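You operate a simulated robot arm through the tools that you are given. There is no shell and no other tool. Be economical: measure what you need, move in short steps, check, and stop when the job is done.

The job below is to be done with a simulated robot arm. You get a single attempt, and the scene is never put back.

Task
Stir the gravy smooth with the whisk, turn off the gas, then tip it into the red jug.
Fine: whisk in the crock, pan back on its grate; light nothing.

The check looks at the end state, three seconds after you hand in, the way a careful person would. Anything else that was tipped, shoved, dropped, spilled or broken makes it a failure.

Robot
A 6-joint arm with a two-finger parallel gripper, fixed in place. Base frame: the origin is at the foot of the arm, x ahead of it, y to its left, z up; the work surface is at about z = 910. Units: mm, rad, N and s.
With the tool pointing down near the work surface it reaches from about 360 to 820 mm from the base axis. Its first joint turns from -2.897 to 2.897 rad. Payload 3.91 kg.
The TCP is the grasp point between the finger pads, 30 mm short of the fingertips. In the tool frame z runs along the fingers and y along their closing line. Largest opening 110 mm; finger width 20, thickness 10; the body of the gripper, 48 by 112 mm, starts 55 mm behind the TCP.
Orientation is that of the tool frame in the base frame, as [roll, pitch, yaw] about the fixed x, y, z axes, in that order (R = Rz(yaw) Ry(pitch) Rx(roll)). With the fingers straight down and closing along the base's y, the tool's x points along the base's -x, its y along +y and its z along -z.

Tools
- The arm moves only by the tool step_arm. Its argument "commands" is a list of rows, each a list of 7 numbers: the shift along the tool's x, y, z in mm, then the turn, a rotation vector about the tool's x, y, z in rad, then the closure in counts, from 0 (fully open) to 255 (shut). In form: [[tx, ty, tz, wx, wy, wz, fingers], ...]. A call has 1 to 8 rows; each row is the pose to reach, as a shift and turn from the pose commanded when the call began, along the tool's axes at that moment. A row lasts 0.2 s, in which the tool goes at most 50 mm and 0.15 rad; a call with a longer step from one row to the next is refused whole, and so is a gripper value outside its range. A pose out of reach is approached as far as the arm can. The call stops where the force on the tool passes 40 N (or 10 N more than at its start, if that is more) or the arm is blocked; 0.2 s more then pass. The fingers move at their own pace (about 45 mm/s each) and stop on an object; they squeeze with about 29 N. The grip force told is the motor's: it shows also when the fingers shut on nothing. Time passes only in rows, and 0.2 s behind the last, so rows that repeat a pose let the fingers close. It gives the time, the measured TCP pose, the force on the tool (base axes), the opening and the grip force at its end, in the units of the frame above (readings bear some noise), with the torque about the TCP (base axes, N m) and any sound that the robot's microphone picked up, and new pictures: "show" is both (left out), scene, wrist or none.
- Cameras (640 x 400 px; columns grow to the right, rows downward): "scene" is fixed at [224.7, -489.4, 1637.4]; the picture's right is [0.97, -0.25, 0.00], its down [-0.13, -0.50, -0.85] and it looks along [0.21, 0.83, -0.52] (base axes); focal length 350 px, centre (320, 200). "wrist" rides on the gripper at [77, 7, -114] in the tool frame; the picture's right is [-0.09, 1.00, 0.00], its down [-0.80, -0.07, -0.59] and it looks along [-0.59, -0.05, 0.80] (tool axes); focal length 270 px, centre (320, 200). There is no depth. A picture from a camera that has moved, and an enlarged one, comes with that camera's place and axes in the base frame and with its lens. The place of the scene camera against the robot may be out by one fixed shift of up to 18 mm in any direction.
- lift_body(by): slides the trunk up (or, below 0, down) by that many mm; the arm rides with it, the base frame stays. It gives what a move gives, with no picture.
- inspect(camera, box): a new picture of the part [left, top, right, bottom] of that camera's present view, enlarged. The clock stands still meanwhile.
- finish_job(): hands the job in; it is judged then, once.

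Go step by step. Nothing tells you positions but the pictures and the camera data: compare them with the known pose of the tool, close in by small moves and look again before you grip or let go. The budget is 120 turns and 200 pictures, counting those below and the enlarged ones. Unless the task says otherwise, let go and move clear before handing in, and close with one line.

The tools are called by a JSON object that holds its "name" and its "arguments". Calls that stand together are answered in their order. step_arm: Moves the arm, as the interface text tells. Its arguments: {"type":"object","properties":{"commands":{"type":"array"},"show":{"type":"string","enum":["both","scene","wrist","none"]}},"required":["commands"]} The other tools are called the same way: lift_body (by) slides the trunk up or down; inspect (camera, box) takes an enlarged picture of a part of a camera's view; finish_job () hands the job in.

At the start:

```text
t: 0.0
position: [316.8, 289.6, 1427.3]
tool_rot: [-3.141, 0.0, 3.141]
force: [-0.5, -0.4, 0.7]
ft_torque: [0.03, 0.01, 0.01]
gripper_width: 109.9
grip_force: 0.1
trunk travel left (down, up): [-575.0, 35.0]
```

scene: 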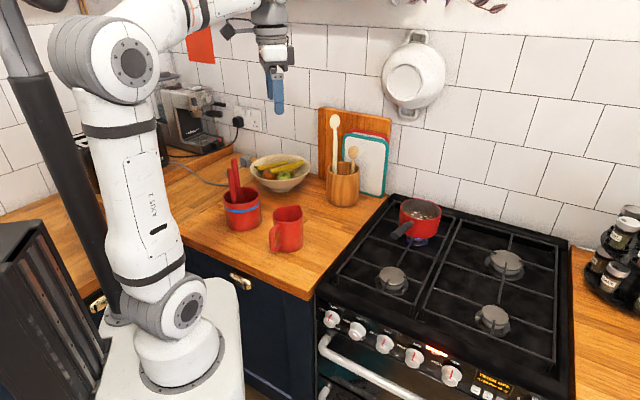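
wrist: 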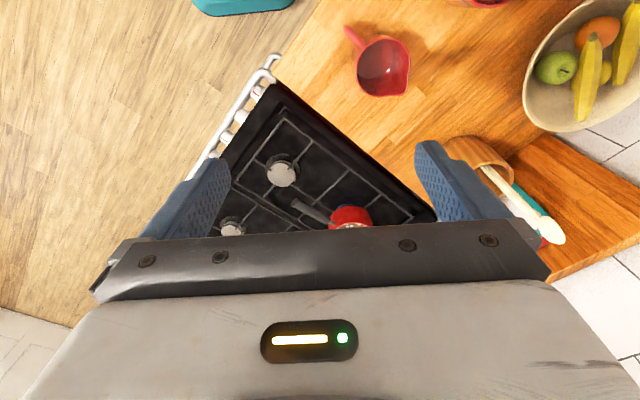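

I see a red pan on a lit rear-left burner, a red jug on the counter, a red crock with a blue band holding red-handled tools, and a wooden pot with spoons. I'll enlarge these before moving.

{"name": "inspect", "arguments": {"camera": "scene", "box": [200, 130, 320, 270]}}

{"name": "inspect", "arguments": {"camera": "scene", "box": [370, 180, 470, 250]}}

{"name": "inspect", "arguments": {"camera": "scene", "box": [310, 290, 530, 400]}}

{"name": "inspect", "arguments": {"camera": "wrist", "box": [180, 0, 480, 240]}}

```text
2.86 times, centred on (260, 200) of scene
camera zoom: at [224.7, -489.4, 1637.4], right [0.97, -0.25, 0.0], down [-0.13, -0.5, -0.85], along [0.21, 0.83, -0.52], focal length 999 px, centre (491, 200)
```

zoom: 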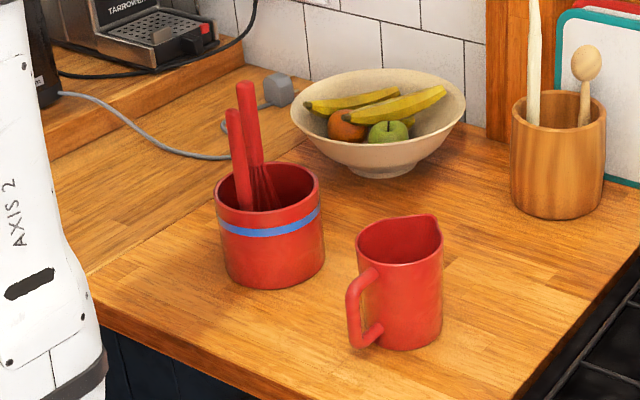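

```text
5.71 times, centred on (420, 215) of scene
camera zoom: at [224.7, -489.4, 1637.4], right [0.97, -0.25, 0.0], down [-0.13, -0.5, -0.85], along [0.21, 0.83, -0.52], focal length 1999 px, centre (-251, 114)
```

zoom: 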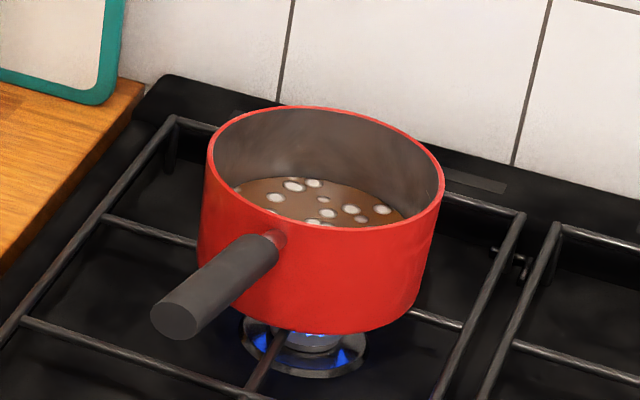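

```text
2.91 times, centred on (420, 345) of scene
camera zoom: at [224.7, -489.4, 1637.4], right [0.97, -0.25, 0.0], down [-0.13, -0.5, -0.85], along [0.21, 0.83, -0.52], focal length 1018 px, centre (29, -222)
```

zoom: 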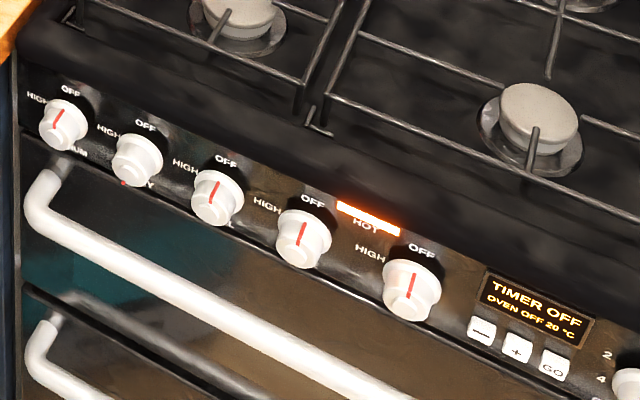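

```text
1.67 times, centred on (330, 120) of wrist
camera zoom: at [240.0, 297.4, 1542.8], right [0.09, 1.0, 0.0], down [0.8, -0.07, 0.59], along [0.59, -0.05, -0.8], focal length 450 px, centre (303, 333)
```

zoom: 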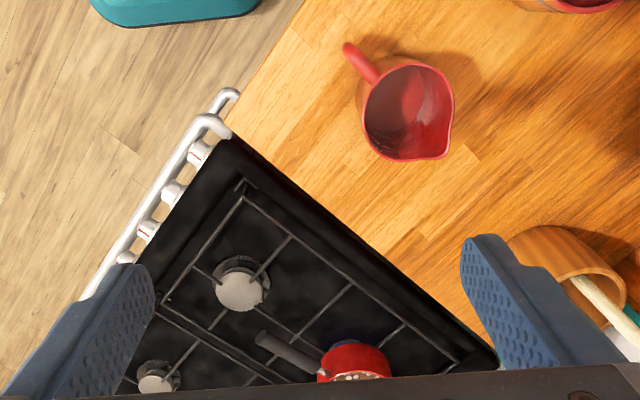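

The rear-left burner is lit and gravy lumps are visible. I'll look more closely at the knobs and the tools in the crock.

{"name": "inspect", "arguments": {"camera": "scene", "box": [310, 300, 390, 350]}}

{"name": "inspect", "arguments": {"camera": "scene", "box": [390, 320, 470, 370]}}

{"name": "inspect", "arguments": {"camera": "scene", "box": [215, 150, 279, 190]}}

```text
8.00 times, centred on (350, 325) of scene
camera zoom: at [224.7, -489.4, 1637.4], right [0.97, -0.25, 0.0], down [-0.13, -0.5, -0.85], along [0.21, 0.83, -0.52], focal length 2798 px, centre (80, -800)
```

zoom: 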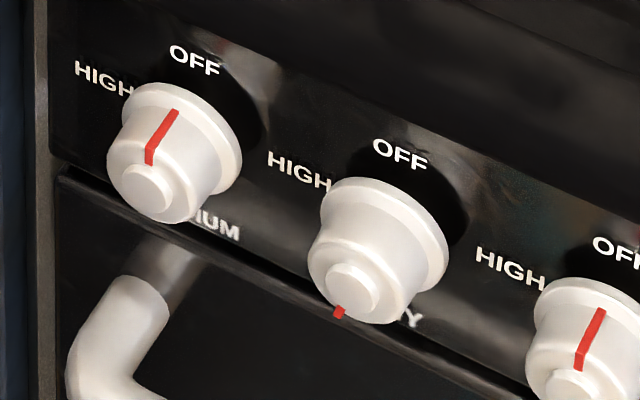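

```text
8.00 times, centred on (430, 345) of scene
camera zoom: at [224.7, -489.4, 1637.4], right [0.97, -0.25, 0.0], down [-0.13, -0.5, -0.85], along [0.21, 0.83, -0.52], focal length 2798 px, centre (-560, -960)
```

zoom: 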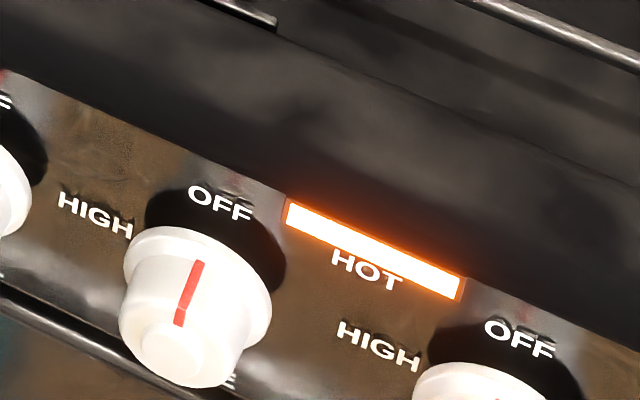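

```text
10.00 times, centred on (247, 170) of scene
camera zoom: at [224.7, -489.4, 1637.4], right [0.97, -0.25, 0.0], down [-0.13, -0.5, -0.85], along [0.21, 0.83, -0.52], focal length 3498 px, centre (1050, 500)
```

zoom: 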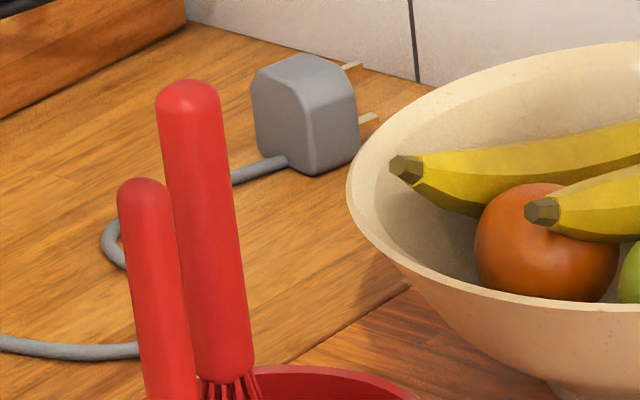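

Knob 2 is the one that's on, with its pointer down at low. The whisk is the taller, thicker red handle in the crock, near (209, 600) with its top at about z 1150. I'll move toward the crock for an overhead view.

{"name": "step_arm", "arguments": {"commands": [[10, 45, 10, 0, 0, 0, 0], [20, 90, 20, 0, 0, 0, 0], [30, 135, 30, 0, 0, 0, 0], [40, 180, 40, 0, 0, 0, 0], [50, 225, 50, 0, 0, 0, 0], [50, 225, 50, 0, 0, 0, 0]]}}

```text
t: 1.4
position: [265.7, 513.6, 1380.1]
tool_rot: [3.14, 0.0, -3.14]
force: [-0.5, 1.3, 0.1]
ft_torque: [0.05, 0.05, -0.03]
gripper_width: 110.0
grip_force: 0.0
trunk travel left (down, up): [-575.0, 35.0]
camera wrist: at [188.6, 521.4, 1495.4], right [0.09, 1.0, 0.0], down [0.8, -0.07, 0.59], along [0.59, -0.05, -0.8], focal length 270 px, centre (320, 200)
```

scene: 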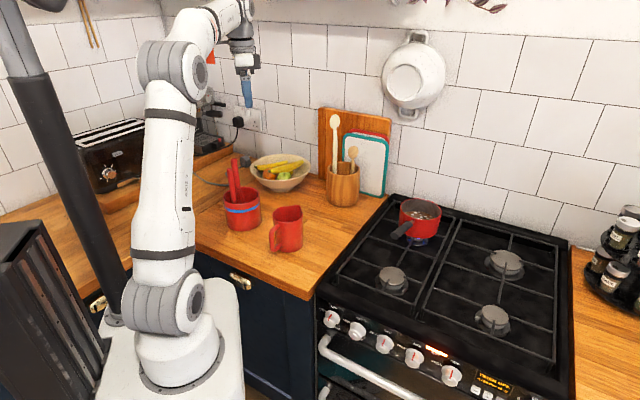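
wrist: 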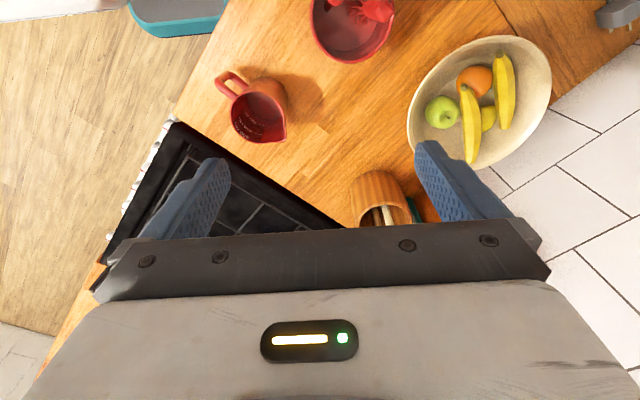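

The crock is near (222, 565). I'll move more directly over it.

{"name": "step_arm", "arguments": {"commands": [[40, 20, 0, 0, 0, 0, 0], [80, 40, 0, 0, 0, 0, 0], [80, 40, 0, 0, 0, 0, 0]], "show": "wrist"}}

{"name": "inspect", "arguments": {"camera": "wrist", "box": [240, 0, 480, 150]}}

```text
t: 2.2
position: [189.1, 554.4, 1377.0]
tool_rot: [3.14, 0.003, -3.142]
force: [0.0, -0.7, 0.4]
ft_torque: [0.02, 0.01, 0.01]
gripper_width: 109.9
grip_force: 0.0
trunk travel left (down, up): [-575.0, 35.0]
camera wrist: at [112.1, 561.4, 1492.3], right [0.09, 1.0, 0.0], down [0.8, -0.07, 0.59], along [0.59, -0.05, -0.8], focal length 270 px, centre (320, 200)
```

wrist: 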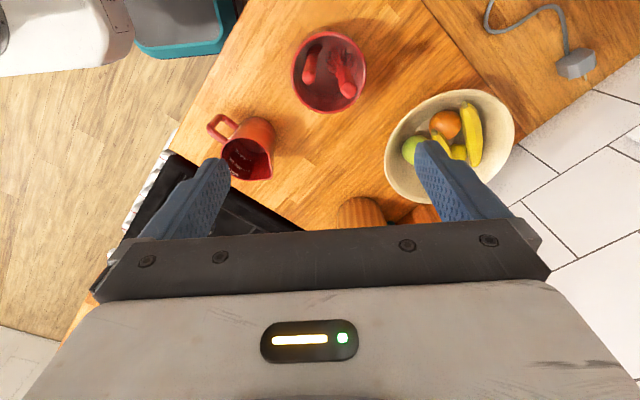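

```text
2.67 times, centred on (360, 75) of wrist
camera zoom: at [112.1, 561.4, 1492.3], right [0.09, 1.0, 0.0], down [0.8, -0.07, 0.59], along [0.59, -0.05, -0.8], focal length 721 px, centre (213, 533)
```

zoom: 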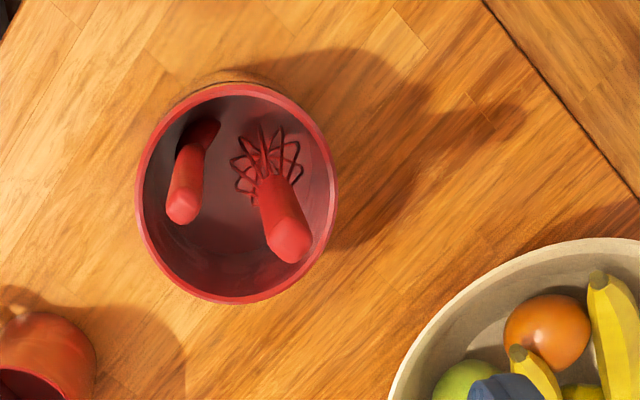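

The whisk handle is nearly vertical at about (203, 589), from z 1055 to 1150; the other tool is 48 mm away in y. I'll turn the gripper 90° so it closes along x, then come over it.

{"name": "step_arm", "arguments": {"commands": [[-14, 34, 0, 0, 0, -0.15, 0], [-14, 34, 0, 0, 0, -0.3, 0], [-14, 34, 0, 0, 0, -0.45, 0], [-14, 34, 0, 0, 0, -0.6, 0], [-14, 34, 0, 0, 0, -0.75, 0], [-14, 34, 0, 0, 0, -0.9, 0], [-14, 34, 0, 0, 0, -1.05, 0], [-14, 34, 0, 0, 0, -1.2, 0]], "show": "none"}}

{"name": "step_arm", "arguments": {"commands": [[0, 0, 30, 0, 0, -0.15, 0], [0, 0, 60, 0, 0, -0.3, 0], [0, 0, 80, 0, 0, -0.371, 0], [0, 0, 80, 0, 0, -0.371, 0]], "show": "wrist"}}

{"name": "inspect", "arguments": {"camera": "wrist", "box": [200, 50, 440, 200]}}

```text
t: 4.0
position: [201.5, 588.7, 1377.9]
tool_rot: [-3.142, -0.001, -1.94]
force: [0.3, -0.1, -0.1]
ft_torque: [-0.02, 0.0, 0.05]
gripper_width: 110.0
grip_force: 0.1
trunk travel left (down, up): [-575.0, 35.0]
```

```text
t: 5.0
position: [200.3, 588.3, 1297.4]
tool_rot: [3.14, 0.002, -1.569]
force: [0.8, 0.1, 0.0]
ft_torque: [0.05, 0.02, 0.01]
gripper_width: 110.1
grip_force: 0.0
trunk travel left (down, up): [-575.0, 35.0]
camera wrist: at [194.3, 512.0, 1413.2], right [-1.0, 0.09, 0.0], down [0.07, 0.8, 0.59], along [0.05, 0.59, -0.8], focal length 270 px, centre (320, 200)
```

wrist: 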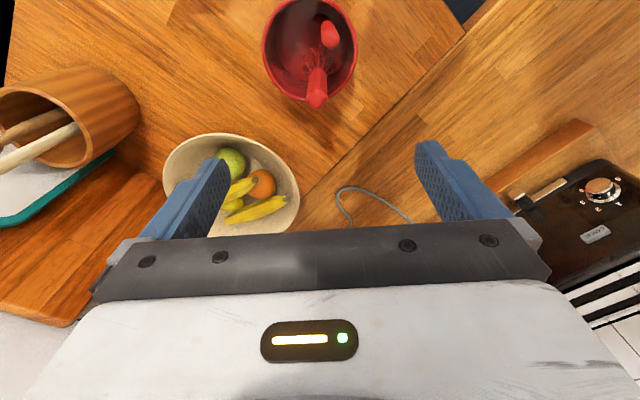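

```text
2.67 times, centred on (320, 125) of wrist
camera zoom: at [194.3, 512.0, 1413.2], right [-1.0, 0.09, 0.0], down [0.07, 0.8, 0.59], along [0.05, 0.59, -0.8], focal length 721 px, centre (320, 400)
```

zoom: 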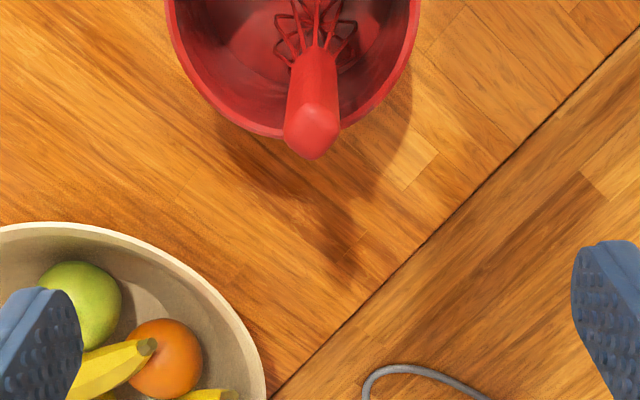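

The whisk top is confirmed at (202, 588, 1150). I'll descend to z≈1112 with the handle between the fingers.

{"name": "step_arm", "arguments": {"commands": [[1, 0, 45, 0, 0, 0, 0], [1, 0, 90, 0, 0, 0, 0], [2, 0, 130, 0, 0, 0, 0], [3, 0, 160, 0, 0, 0, 0], [3, 0, 185, 0, 0, 0, 0], [3, 0, 185, 0, 0, 0, 0]]}}

```text
t: 6.4
position: [200.5, 584.9, 1113.8]
tool_rot: [-3.142, 0.0, -1.57]
force: [0.1, 0.6, 0.8]
ft_torque: [0.0, 0.0, 0.02]
gripper_width: 110.0
grip_force: 0.0
trunk travel left (down, up): [-575.0, 35.0]
camera wrist: at [194.5, 509.2, 1228.7], right [-1.0, 0.09, 0.0], down [0.07, 0.8, 0.59], along [0.05, 0.59, -0.8], focal length 270 px, centre (320, 200)
```

scene: 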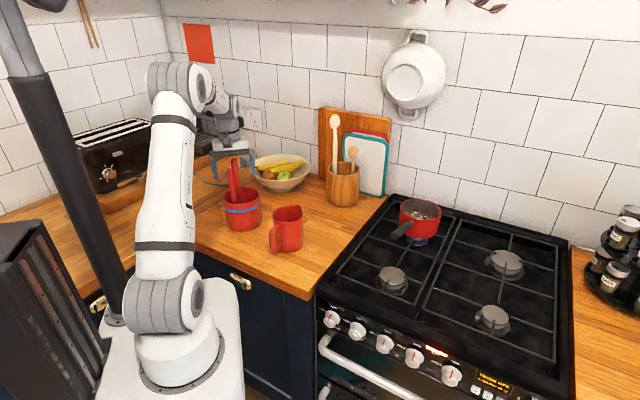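
wrist: 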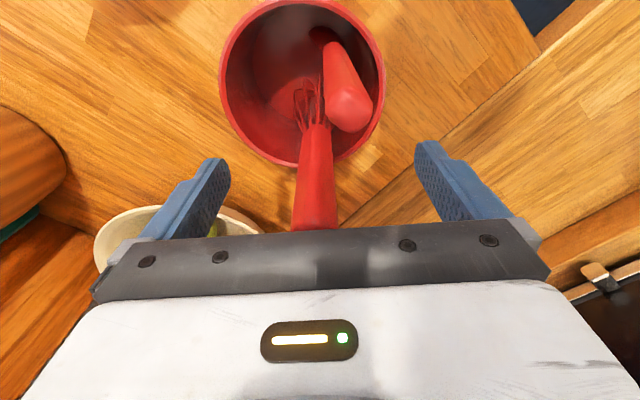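

The handle sits centred between the fingers, so I'll close the gripper.

{"name": "step_arm", "arguments": {"commands": [[0, 0, 0, 0, 0, 0, 255], [0, 0, 0, 0, 0, 0, 255], [0, 0, 0, 0, 0, 0, 255], [0, 0, 0, 0, 0, 0, 255], [0, 0, 0, 0, 0, 0, 255], [0, 0, 0, 0, 0, 0, 255], [0, 0, 0, 0, 0, 0, 255]], "show": "wrist"}}

```text
t: 8.0
position: [201.4, 585.0, 1113.8]
tool_rot: [3.141, 0.0, -1.571]
force: [0.4, -0.1, -0.2]
ft_torque: [-0.01, -0.02, -0.01]
gripper_width: 25.9
grip_force: 29.0
trunk travel left (down, up): [-575.0, 35.0]
camera wrist: at [194.5, 509.3, 1229.0], right [-1.0, 0.09, 0.0], down [0.07, 0.8, 0.59], along [0.05, 0.59, -0.8], focal length 270 px, centre (320, 200)
```

wrist: 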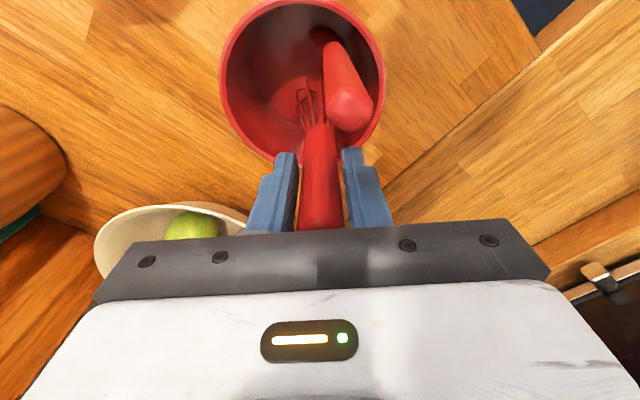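

The handle is held at 26 mm. I'll lift straight up.

{"name": "step_arm", "arguments": {"commands": [[0, 0, -20, 0, 0, 0, 255], [0, 0, -50, 0, 0, 0, 255], [0, 0, -85, 0, 0, 0, 255], [0, 0, -120, 0, 0, 0, 255], [0, 0, -155, 0, 0, 0, 255], [0, 0, -190, 0, 0, 0, 255], [0, 0, -220, 0, 0, 0, 255], [0, 0, -220, 0, 0, 0, 255]]}}

{"name": "inspect", "arguments": {"camera": "wrist", "box": [200, 50, 440, 250]}}

{"name": "inspect", "arguments": {"camera": "scene", "box": [190, 80, 290, 240]}}

```text
t: 9.8
position: [202.1, 584.4, 1332.4]
tool_rot: [-3.142, 0.0, -1.572]
force: [-0.6, 0.7, -0.4]
ft_torque: [-0.02, 0.02, -0.01]
gripper_width: 25.9
grip_force: 29.3
trunk travel left (down, up): [-575.0, 35.0]
camera wrist: at [195.0, 507.8, 1447.5], right [-1.0, 0.09, 0.0], down [0.07, 0.8, 0.59], along [0.05, 0.59, -0.8], focal length 270 px, centre (320, 200)
```

scene: 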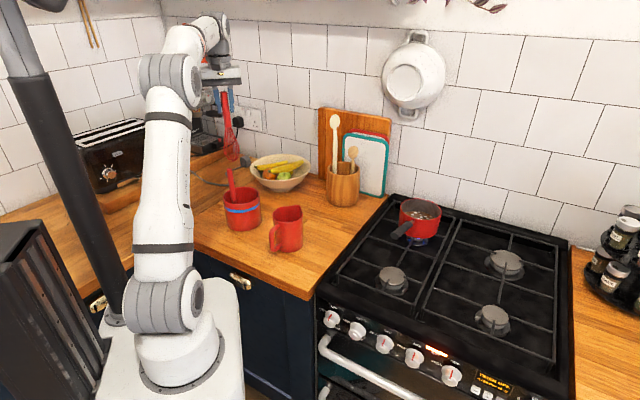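
wrist: 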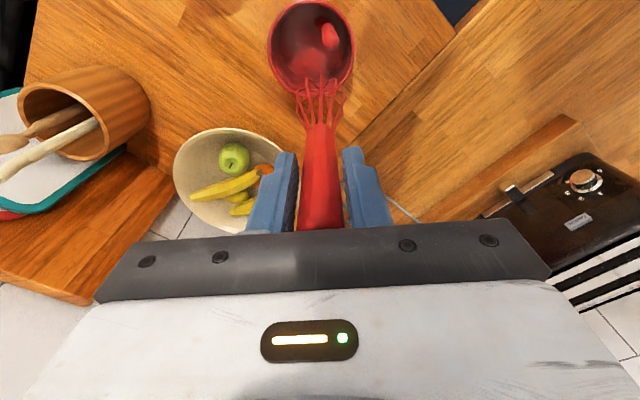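

```text
2.00 times, centred on (320, 150) of wrist
camera zoom: at [195.0, 507.8, 1447.5], right [-1.0, 0.09, 0.0], down [0.07, 0.8, 0.59], along [0.05, 0.59, -0.8], focal length 541 px, centre (320, 300)
```

zoom: 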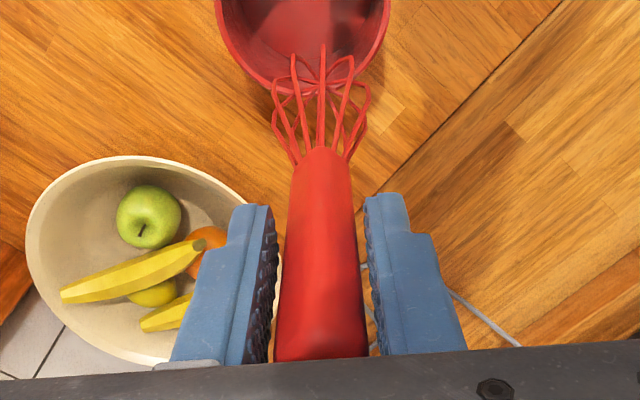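

```text
2.50 times, centred on (240, 160) of scene
camera zoom: at [224.7, -489.4, 1637.4], right [0.97, -0.25, 0.0], down [-0.13, -0.5, -0.85], along [0.21, 0.83, -0.52], focal length 874 px, centre (520, 300)
```

zoom: 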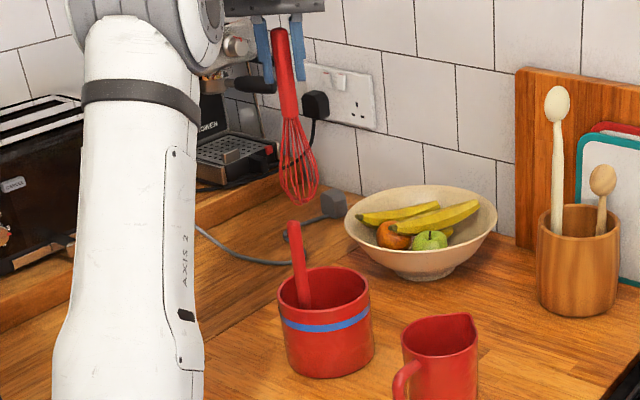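

The whisk is held with its tip about 187 mm below the TCP. Next I'll carry it over to the stove, turning 45° so the camera looks squarely at the pan.

{"name": "step_arm", "arguments": {"commands": [[20, -40, 0, 0, 0, 0.098, 255], [40, -80, 0, 0, 0, 0.196, 255], [60, -120, 0, 0, 0, 0.294, 255], [80, -160, 0, 0, 0, 0.392, 255], [100, -200, 0, 0, 0, 0.49, 255], [120, -240, 0, 0, 0, 0.588, 255], [140, -280, 0, 0, 0, 0.686, 255], [160, -320, 0, 0, 0, 0.785, 255]]}}

```text
t: 11.6
position: [521.8, 425.5, 1332.2]
tool_rot: [-3.141, -0.002, -2.358]
force: [0.6, 0.0, 0.0]
ft_torque: [-0.01, 0.01, 0.0]
gripper_width: 26.0
grip_force: 29.1
trunk travel left (down, up): [-575.0, 35.0]
camera wrist: at [463.0, 377.3, 1448.0], right [-0.64, 0.77, 0.0], down [0.62, 0.52, 0.59], along [0.45, 0.38, -0.81], focal length 270 px, centre (320, 200)
```

scene: 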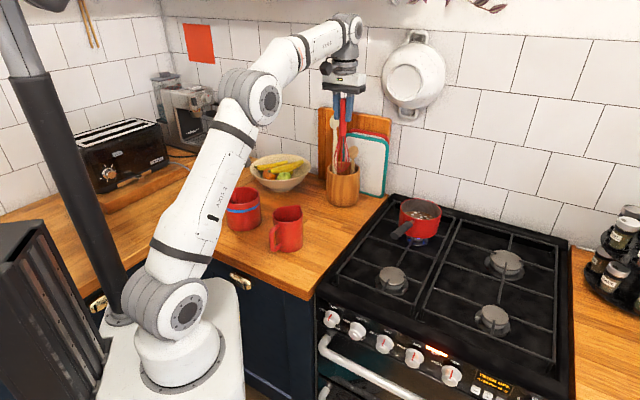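
wrist: 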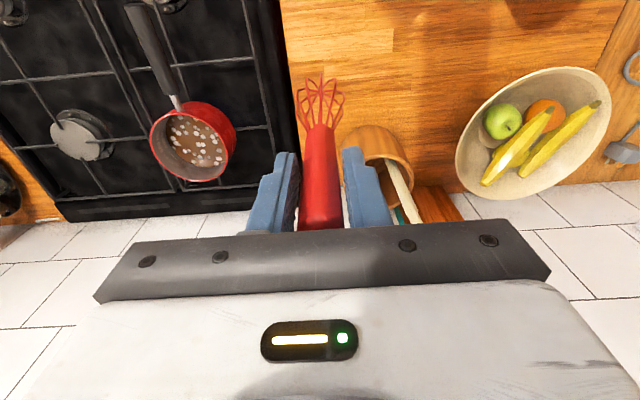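

The pan's rim centre is near (740, 325), with its handle toward the stove front. I'll bring the whisk over the pan, staying high.

{"name": "step_arm", "arguments": {"commands": [[-16, -38, 0, 0, 0, 0, 255], [-33, -76, 0, 0, 0, 0, 255], [-50, -115, 0, 0, 0, 0, 255], [-66, -153, 10, 0, 0, 0, 255], [-83, -192, 20, 0, 0, 0, 255], [-99, -230, 30, 0, 0, 0, 255], [-99, -230, 30, 0, 0, 0, 255]]}}

{"name": "inspect", "arguments": {"camera": "scene", "box": [370, 150, 470, 250]}}

{"name": "inspect", "arguments": {"camera": "wrist", "box": [200, 0, 440, 200]}}

```text
t: 13.2
position: [680.3, 307.4, 1287.6]
tool_rot: [3.141, 0.0, -2.355]
force: [0.3, 0.3, -0.6]
ft_torque: [0.01, -0.02, 0.0]
gripper_width: 25.5
grip_force: 28.6
out of reach, approached as far as the arm can: row 3, 4, 5, 6, 7
trunk travel left (down, up): [-575.0, 35.0]
camera wrist: at [620.4, 258.3, 1403.1], right [-0.64, 0.77, 0.0], down [0.62, 0.52, 0.59], along [0.46, 0.38, -0.8], focal length 270 px, centre (320, 200)
```

scene: 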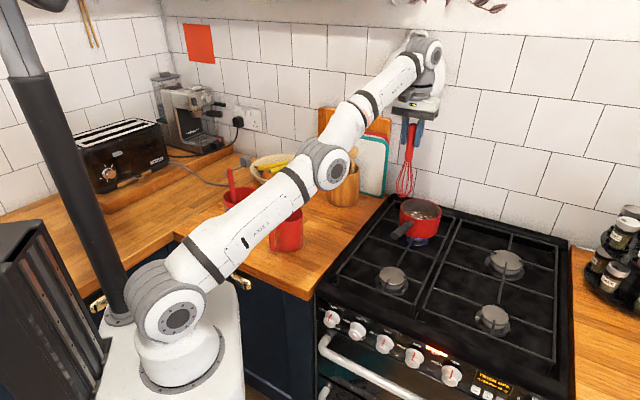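
wrist: 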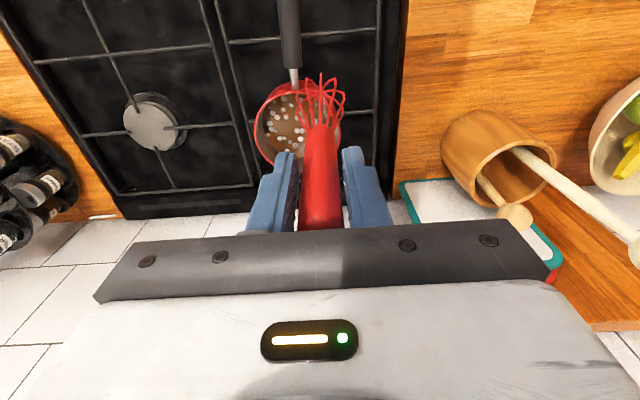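

```text
4.00 times, centred on (420, 200) of scene
camera zoom: at [224.7, -489.4, 1637.4], right [0.97, -0.25, 0.0], down [-0.13, -0.5, -0.85], along [0.21, 0.83, -0.52], focal length 1399 px, centre (-80, 200)
```

zoom: 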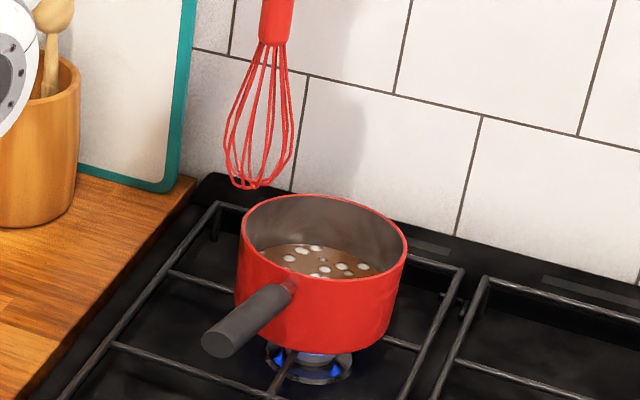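

```text
2.00 times, centred on (320, 100) of wrist
camera zoom: at [620.4, 258.3, 1403.1], right [-0.64, 0.77, 0.0], down [0.62, 0.52, 0.59], along [0.46, 0.38, -0.8], focal length 541 px, centre (320, 400)
```

zoom: 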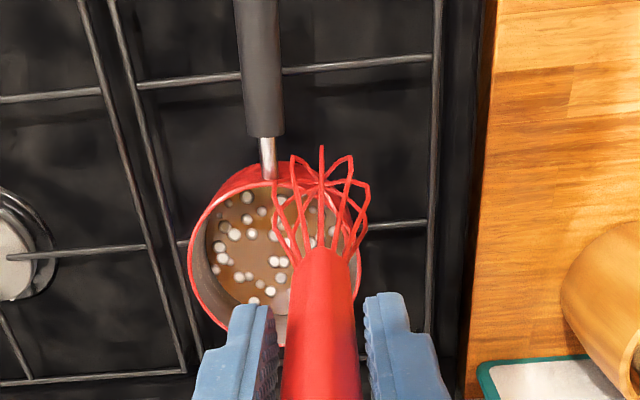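

The arm is stretched at this height, with the pan centre near (758, 331). I'll tilt the tool outward 0.3 rad so the whisk tip reaches further, then see where the pose ends up.

{"name": "step_arm", "arguments": {"commands": [[30, 0, 0, 0, -0.1, 0, 255], [40, 0, 0, 0, -0.2, 0, 255], [45, 0, 0, 0, -0.3, 0, 255], [45, 0, 0, 0, -0.3, 0, 255]]}}

```text
t: 14.2
position: [676.6, 293.7, 1326.7]
tool_rot: [3.129, 0.062, -2.357]
force: [-0.2, -0.3, -0.3]
ft_torque: [0.05, 0.07, -0.05]
gripper_width: 25.8
grip_force: 28.4
out of reach, approached as far as the arm can: row 1, 2, 3, 4
trunk travel left (down, up): [-575.0, 35.0]
camera wrist: at [613.5, 237.8, 1436.2], right [-0.64, 0.77, 0.02], down [0.59, 0.48, 0.64], along [0.48, 0.42, -0.76], focal length 270 px, centre (320, 200)
```

scene: 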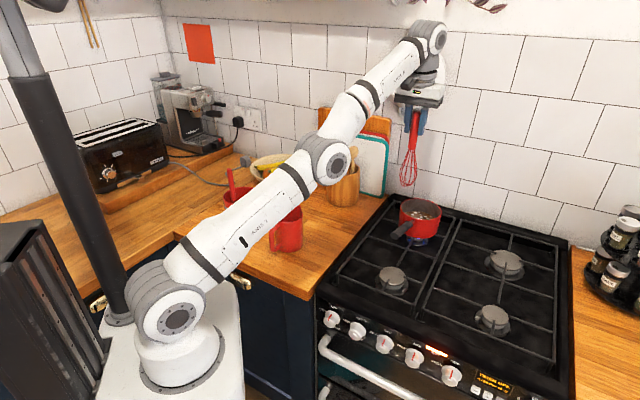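
wrist: 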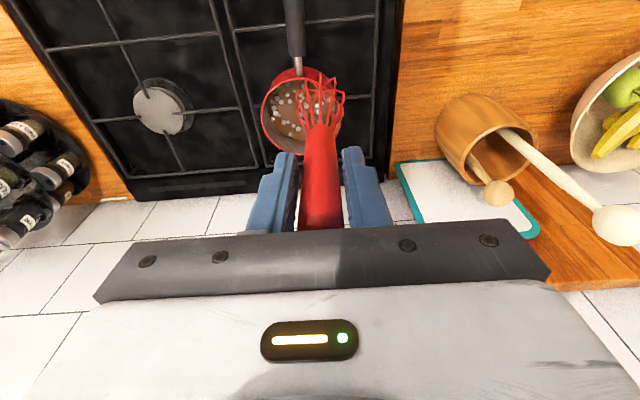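

The reach limit is distorting the pose. I'll pull back and lower into the reachable zone to re-sync the commanded and measured poses.

{"name": "step_arm", "arguments": {"commands": [[20, 0, 20, 0, 0, 0, 255], [40, 0, 40, 0, 0, 0, 255], [60, 0, 60, 0, 0, 0, 255], [60, 0, 60, 0, 0, 0, 255]], "show": "none"}}

```text
t: 15.2
position: [638.6, 253.8, 1262.1]
tool_rot: [3.13, 0.064, -2.356]
force: [0.8, -1.0, -1.1]
ft_torque: [0.0, -0.01, 0.05]
gripper_width: 25.6
grip_force: 28.6
trunk travel left (down, up): [-575.0, 35.0]
```

Re-synced: commands are relative to the pose actually reached. I'll tilt out to 0.3 rad and go over the pan, keeping the tip above the rim.

{"name": "step_arm", "arguments": {"commands": [[-10, -5, 0, 0, -0.12, 0, 255], [-20, -10, 0, 0, -0.237, 0, 255], [-60, -20, 3, 0, -0.237, 0, 255], [-97, -32, 6, 0, -0.237, 0, 255], [-97, -32, 6, 0, -0.237, 0, 255]]}}

{"name": "inspect", "arguments": {"camera": "scene", "box": [370, 150, 470, 250]}}

{"name": "inspect", "arguments": {"camera": "wrist", "box": [200, 0, 440, 200]}}

```text
t: 16.4
position: [727.4, 299.3, 1265.0]
tool_rot: [3.128, 0.303, -2.358]
force: [-0.5, -0.1, -0.5]
ft_torque: [0.03, 0.03, 0.03]
gripper_width: 25.6
grip_force: 29.5
trunk travel left (down, up): [-575.0, 35.0]
camera wrist: at [647.8, 227.8, 1351.3], right [-0.65, 0.76, 0.04], down [0.47, 0.36, 0.81], along [0.6, 0.54, -0.59], focal length 270 px, centre (320, 200)
```

scene: 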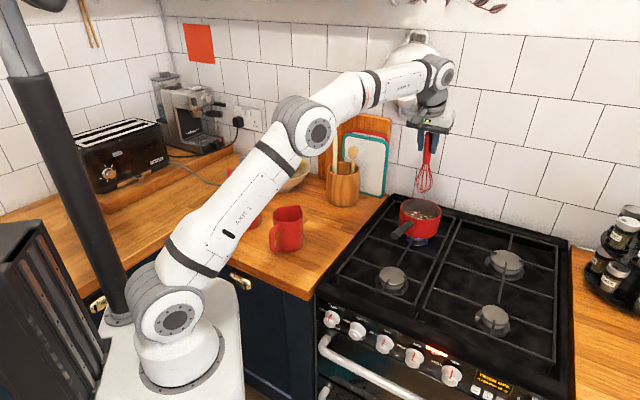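
wrist: 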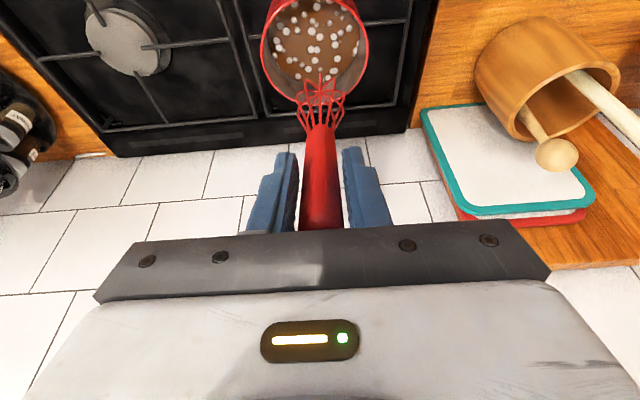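

```text
4.00 times, centred on (420, 200) of scene
camera zoom: at [224.7, -489.4, 1637.4], right [0.97, -0.25, 0.0], down [-0.13, -0.5, -0.85], along [0.21, 0.83, -0.52], focal length 1399 px, centre (-80, 200)
```

zoom: 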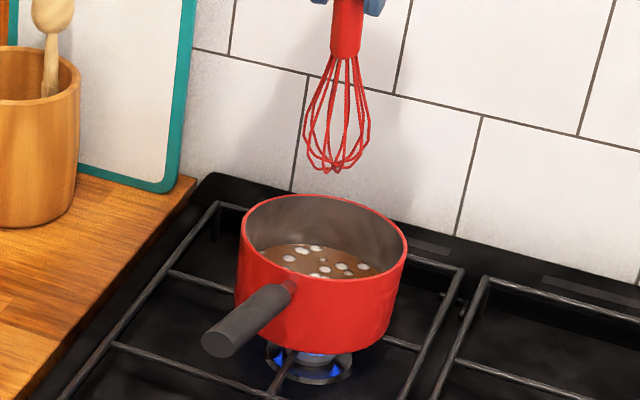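

```text
2.00 times, centred on (320, 100) of wrist
camera zoom: at [647.8, 227.8, 1351.3], right [-0.65, 0.76, 0.04], down [0.47, 0.36, 0.81], along [0.6, 0.54, -0.59], focal length 541 px, centre (320, 400)
```

zoom: 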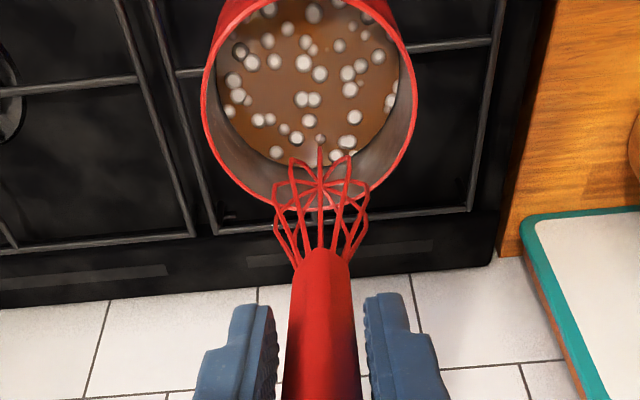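

The whisk tip is over the pan near (757, 333), about 50 mm above the rim. I'll descend 55 mm and look.

{"name": "step_arm", "arguments": {"commands": [[10, 0, 26, 0, 0, 0, 255], [21, 0, 52, 0, 0, 0, 255], [21, 0, 52, 0, 0, 0, 255]], "show": "wrist"}}

{"name": "inspect", "arguments": {"camera": "scene", "box": [370, 150, 470, 250]}}

```text
t: 17.2
position: [724.0, 295.6, 1207.5]
tool_rot: [3.129, 0.301, -2.36]
force: [-0.2, 0.5, -0.8]
ft_torque: [-0.02, 0.05, 0.01]
gripper_width: 25.7
grip_force: 28.9
trunk travel left (down, up): [-575.0, 35.0]
camera wrist: at [644.4, 225.0, 1294.7], right [-0.65, 0.76, 0.04], down [0.47, 0.36, 0.81], along [0.6, 0.54, -0.59], focal length 270 px, centre (320, 200)
```

wrist: 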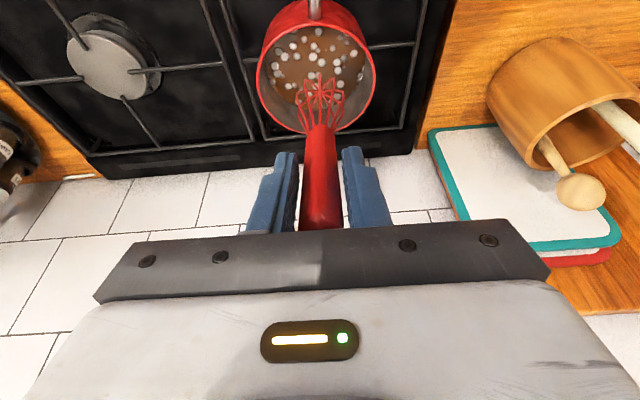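

```text
4.00 times, centred on (420, 200) of scene
camera zoom: at [224.7, -489.4, 1637.4], right [0.97, -0.25, 0.0], down [-0.13, -0.5, -0.85], along [0.21, 0.83, -0.52], focal length 1399 px, centre (-80, 200)
```

zoom: 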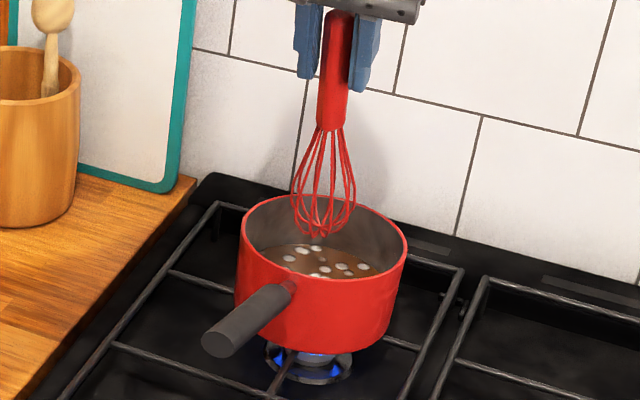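

The tip is about at rim height, around z 1023, and roughly centred. I'll lower it 52 mm into the gravy.

{"name": "step_arm", "arguments": {"commands": [[7, 0, 18, 0, 0, 0, 255], [14, 0, 34, 0, 0, 0, 255], [20, 0, 48, 0, 0, 0, 255], [20, 0, 48, 0, 0, 0, 255]], "show": "wrist"}}

{"name": "inspect", "arguments": {"camera": "scene", "box": [370, 150, 470, 250]}}

{"name": "inspect", "arguments": {"camera": "wrist", "box": [200, 0, 440, 200]}}

```text
t: 18.2
position: [720.4, 293.0, 1155.5]
tool_rot: [3.13, 0.302, -2.359]
force: [0.3, -0.3, -0.4]
ft_torque: [0.04, 0.03, -0.02]
gripper_width: 25.5
grip_force: 28.8
trunk travel left (down, up): [-575.0, 35.0]
camera wrist: at [640.7, 221.6, 1242.6], right [-0.65, 0.76, 0.04], down [0.47, 0.36, 0.8], along [0.6, 0.54, -0.59], focal length 270 px, centre (320, 200)
```

wrist: 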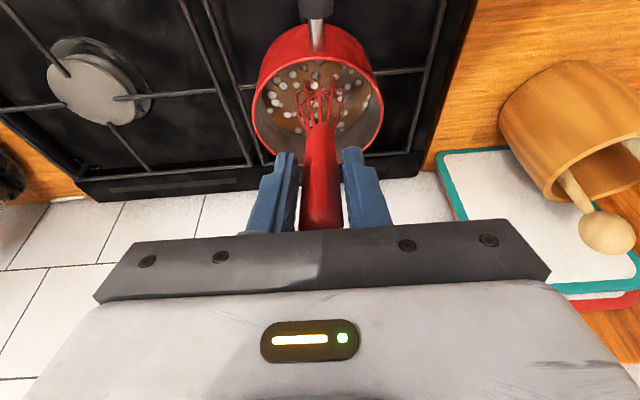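

```text
4.00 times, centred on (420, 200) of scene
camera zoom: at [224.7, -489.4, 1637.4], right [0.97, -0.25, 0.0], down [-0.13, -0.5, -0.85], along [0.21, 0.83, -0.52], focal length 1399 px, centre (-80, 200)
```

zoom: 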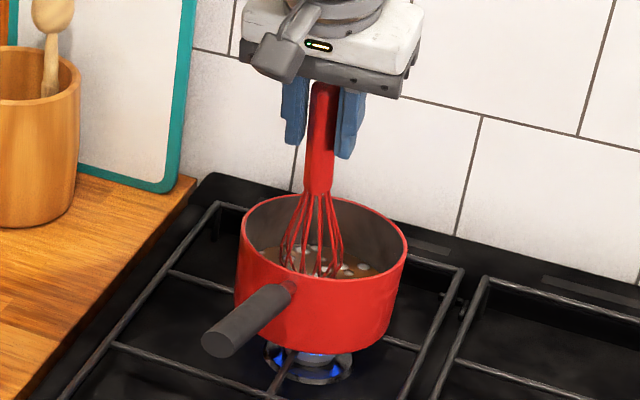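

```text
2.00 times, centred on (320, 100) of wrist
camera zoom: at [640.7, 221.6, 1242.6], right [-0.65, 0.76, 0.04], down [0.47, 0.36, 0.8], along [0.6, 0.54, -0.59], focal length 541 px, centre (320, 400)
```

zoom: 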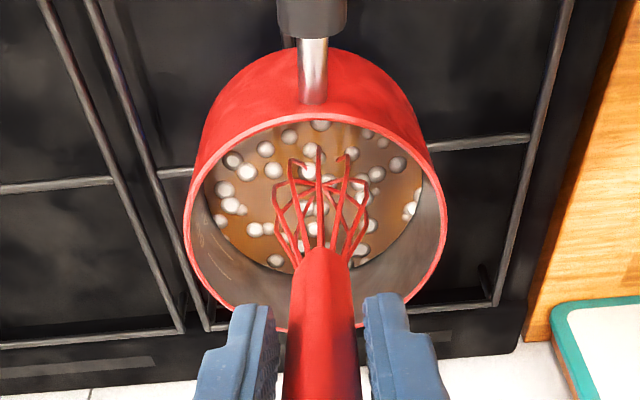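

The tip is in the gravy near the centre. I'll lower 5 mm and stir in circles of 22 mm radius.

{"name": "step_arm", "arguments": {"commands": [[1.5, 22, 4.8, 0, 0, 0, 255], [-13.4, 15.6, 9.4, 0, 0, 0, 255], [-19.5, 0, 11.3, 0, 0, 0, 255], [-13.4, -15.6, 9.4, 0, 0, 0, 255], [1.5, -22, 4.8, 0, 0, 0, 255], [16.4, -15.6, 0.2, 0, 0, 0, 255], [22.5, 0, -1.7, 0, 0, 0, 255], [16.4, 15.6, 0.2, 0, 0, 0, 255]], "show": "wrist"}}

{"name": "step_arm", "arguments": {"commands": [[-14.9, 6.4, 4.6, 0, 0, 0, 255], [-29.8, 0, 9.2, 0, 0, 0, 255], [-35.9, -15.6, 11.1, 0, 0, 0, 255], [-29.8, -31.2, 9.2, 0, 0, 0, 255], [-14.9, -37.6, 4.6, 0, 0, 0, 255], [0, -31.2, 0, 0, 0, 0, 255], [6.1, -15.6, -1.9, 0, 0, 0, 255], [0, 0, 0, 0, 0, 0, 255]], "show": "wrist"}}

```text
t: 20.0
position: [698.0, 294.6, 1152.3]
tool_rot: [3.129, 0.301, -2.359]
force: [0.0, -0.2, -0.6]
ft_torque: [0.0, 0.05, 0.03]
gripper_width: 25.3
grip_force: 29.1
trunk travel left (down, up): [-575.0, 35.0]
camera wrist: at [617.9, 222.6, 1238.8], right [-0.65, 0.76, 0.04], down [0.47, 0.36, 0.8], along [0.6, 0.54, -0.59], focal length 270 px, centre (320, 200)
```

wrist: 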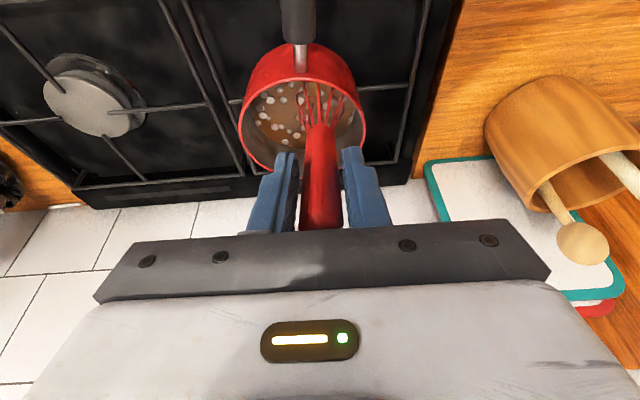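

```text
t: 21.8
position: [698.2, 292.3, 1151.5]
tool_rot: [3.128, 0.303, -2.357]
force: [0.5, -0.1, -0.7]
ft_torque: [-0.06, -0.01, -0.04]
gripper_width: 24.8
grip_force: 28.8
trunk travel left (down, up): [-575.0, 35.0]
camera wrist: at [618.3, 222.0, 1238.3], right [-0.65, 0.76, 0.04], down [0.47, 0.36, 0.8], along [0.6, 0.54, -0.59], focal length 270 px, centre (320, 200)
```

wrist: 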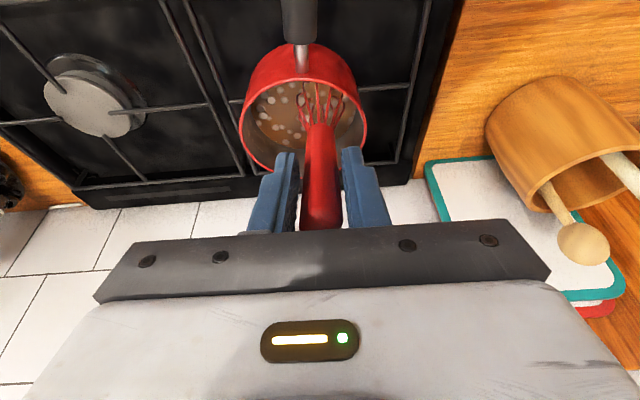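

The lumps are starting to fade, so I'll keep stirring.

{"name": "step_arm", "arguments": {"commands": [[-14.9, 6.4, 4.6, 0, 0, 0, 255], [-29.8, 0, 9.2, 0, 0, 0, 255], [-35.9, -15.6, 11.1, 0, 0, 0, 255], [-29.8, -31.2, 9.2, 0, 0, 0, 255], [-14.9, -37.6, 4.6, 0, 0, 0, 255], [0, -31.2, 0, 0, 0, 0, 255], [6.1, -15.6, -1.9, 0, 0, 0, 255], [0, 0, 0, 0, 0, 0, 255]], "show": "none"}}

{"name": "step_arm", "arguments": {"commands": [[-14.9, 6.4, 4.6, 0, 0, 0, 255], [-29.8, 0, 9.2, 0, 0, 0, 255], [-35.9, -15.6, 11.1, 0, 0, 0, 255], [-29.8, -31.2, 9.2, 0, 0, 0, 255], [-14.9, -37.6, 4.6, 0, 0, 0, 255], [0, -31.2, 0, 0, 0, 0, 255], [6.1, -15.6, -1.9, 0, 0, 0, 255], [0, 0, 0, 0, 0, 0, 255]], "show": "none"}}

{"name": "step_arm", "arguments": {"commands": [[-14.9, 6.4, 4.6, 0, 0, 0, 255], [-29.8, 0, 9.2, 0, 0, 0, 255], [-35.9, -15.6, 11.1, 0, 0, 0, 255], [-29.8, -31.2, 9.2, 0, 0, 0, 255], [-14.9, -37.6, 4.6, 0, 0, 0, 255], [0, -31.2, 0, 0, 0, 0, 255], [6.1, -15.6, -1.9, 0, 0, 0, 255], [0, 0, 0, 0, 0, 0, 255]], "show": "wrist"}}

{"name": "inspect", "arguments": {"camera": "wrist", "box": [200, 0, 440, 200]}}

{"name": "inspect", "arguments": {"camera": "scene", "box": [370, 150, 470, 250]}}

```text
t: 23.6
position: [698.2, 293.5, 1152.4]
tool_rot: [3.128, 0.302, -2.361]
force: [0.1, 0.1, -1.4]
ft_torque: [0.02, 0.04, 0.0]
gripper_width: 17.6
grip_force: 29.2
trunk travel left (down, up): [-575.0, 35.0]
```

```text
t: 25.4
position: [696.1, 294.4, 1152.4]
tool_rot: [3.13, 0.302, -2.358]
force: [0.0, 0.6, -0.9]
ft_torque: [-0.01, 0.01, -0.02]
gripper_width: 17.7
grip_force: 29.1
trunk travel left (down, up): [-575.0, 35.0]
```

```text
t: 27.2
position: [697.0, 294.0, 1150.0]
tool_rot: [3.128, 0.302, -2.358]
force: [0.1, -0.2, -0.2]
ft_torque: [0.0, 0.02, -0.01]
gripper_width: 17.7
grip_force: 29.1
trunk travel left (down, up): [-575.0, 35.0]
camera wrist: at [617.2, 222.8, 1237.2], right [-0.65, 0.76, 0.04], down [0.47, 0.36, 0.8], along [0.6, 0.54, -0.59], focal length 270 px, centre (320, 200)
```

wrist: 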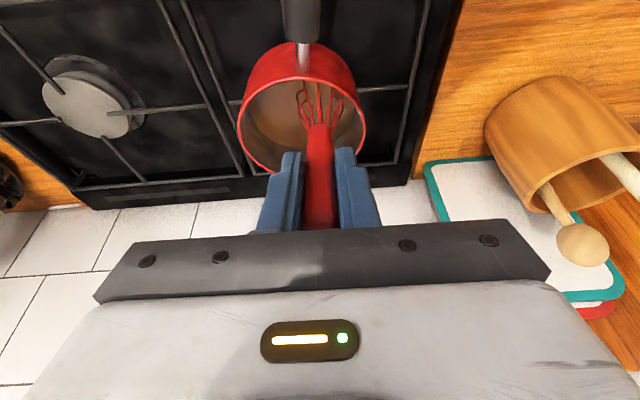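

```text
2.00 times, centred on (320, 100) of wrist
camera zoom: at [617.2, 222.8, 1237.2], right [-0.65, 0.76, 0.04], down [0.47, 0.36, 0.8], along [0.6, 0.54, -0.59], focal length 541 px, centre (320, 400)
```

zoom: 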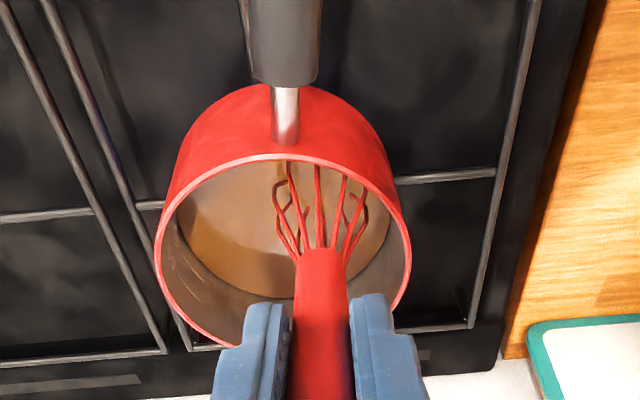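

```text
4.00 times, centred on (420, 200) of scene
camera zoom: at [224.7, -489.4, 1637.4], right [0.97, -0.25, 0.0], down [-0.13, -0.5, -0.85], along [0.21, 0.83, -0.52], focal length 1399 px, centre (-80, 200)
```

zoom: 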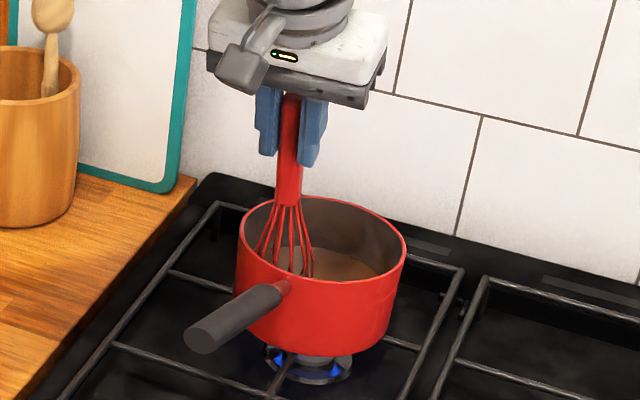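

The gravy is smooth and the lumps are gone. The pan has rotated very slightly but is still on its grate. I'll re-centre the whisk and lift it straight out.

{"name": "step_arm", "arguments": {"commands": [[-8, -8, 2.3, 0, 0, 0, 255], [-12, -13, 3.7, 0, 0, 0, 255], [-18, -13, -16, 0, 0, 0, 255], [-27, -13, -44, 0, 0, 0, 255], [-36, -13, -73, 0, 0, 0, 255], [-44, -13, -101, 0, 0, 0, 255], [-44, -13, -101, 0, 0, 0, 255]]}}

{"name": "inspect", "arguments": {"camera": "wrist", "box": [200, 0, 440, 240]}}

{"name": "inspect", "arguments": {"camera": "scene", "box": [370, 150, 470, 250]}}

```text
t: 28.8
position: [716.7, 291.1, 1259.2]
tool_rot: [3.13, 0.3, -2.36]
force: [-0.7, 0.1, -0.9]
ft_torque: [-0.02, 0.01, -0.04]
gripper_width: 17.4
grip_force: 29.5
trunk travel left (down, up): [-575.0, 35.0]
camera wrist: at [637.0, 219.8, 1346.4], right [-0.65, 0.76, 0.04], down [0.47, 0.36, 0.8], along [0.6, 0.54, -0.59], focal length 270 px, centre (320, 200)
```

scene: 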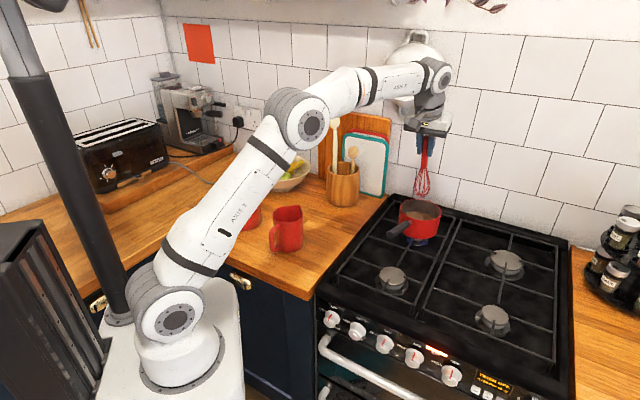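
wrist: 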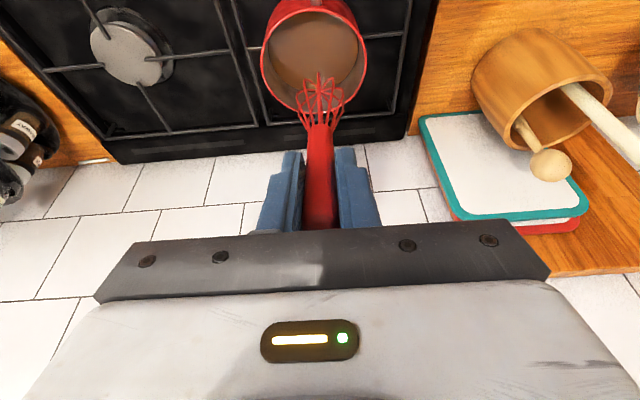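

```text
1.67 times, centred on (320, 120) of wrist
camera zoom: at [637.0, 219.8, 1346.4], right [-0.65, 0.76, 0.04], down [0.47, 0.36, 0.8], along [0.6, 0.54, -0.59], focal length 450 px, centre (320, 333)
```

zoom: 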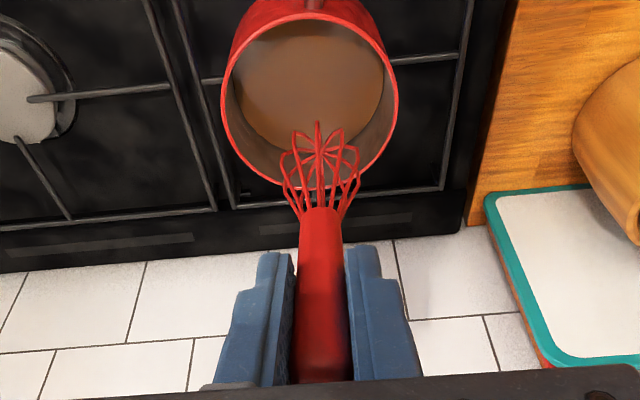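

```text
4.00 times, centred on (420, 200) of scene
camera zoom: at [224.7, -489.4, 1637.4], right [0.97, -0.25, 0.0], down [-0.13, -0.5, -0.85], along [0.21, 0.83, -0.52], focal length 1399 px, centre (-80, 200)
```

zoom: 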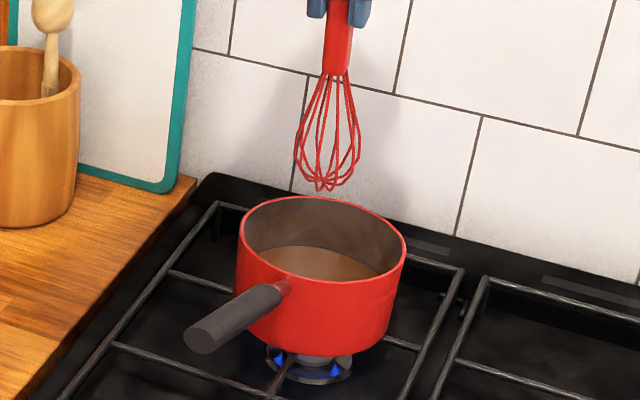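

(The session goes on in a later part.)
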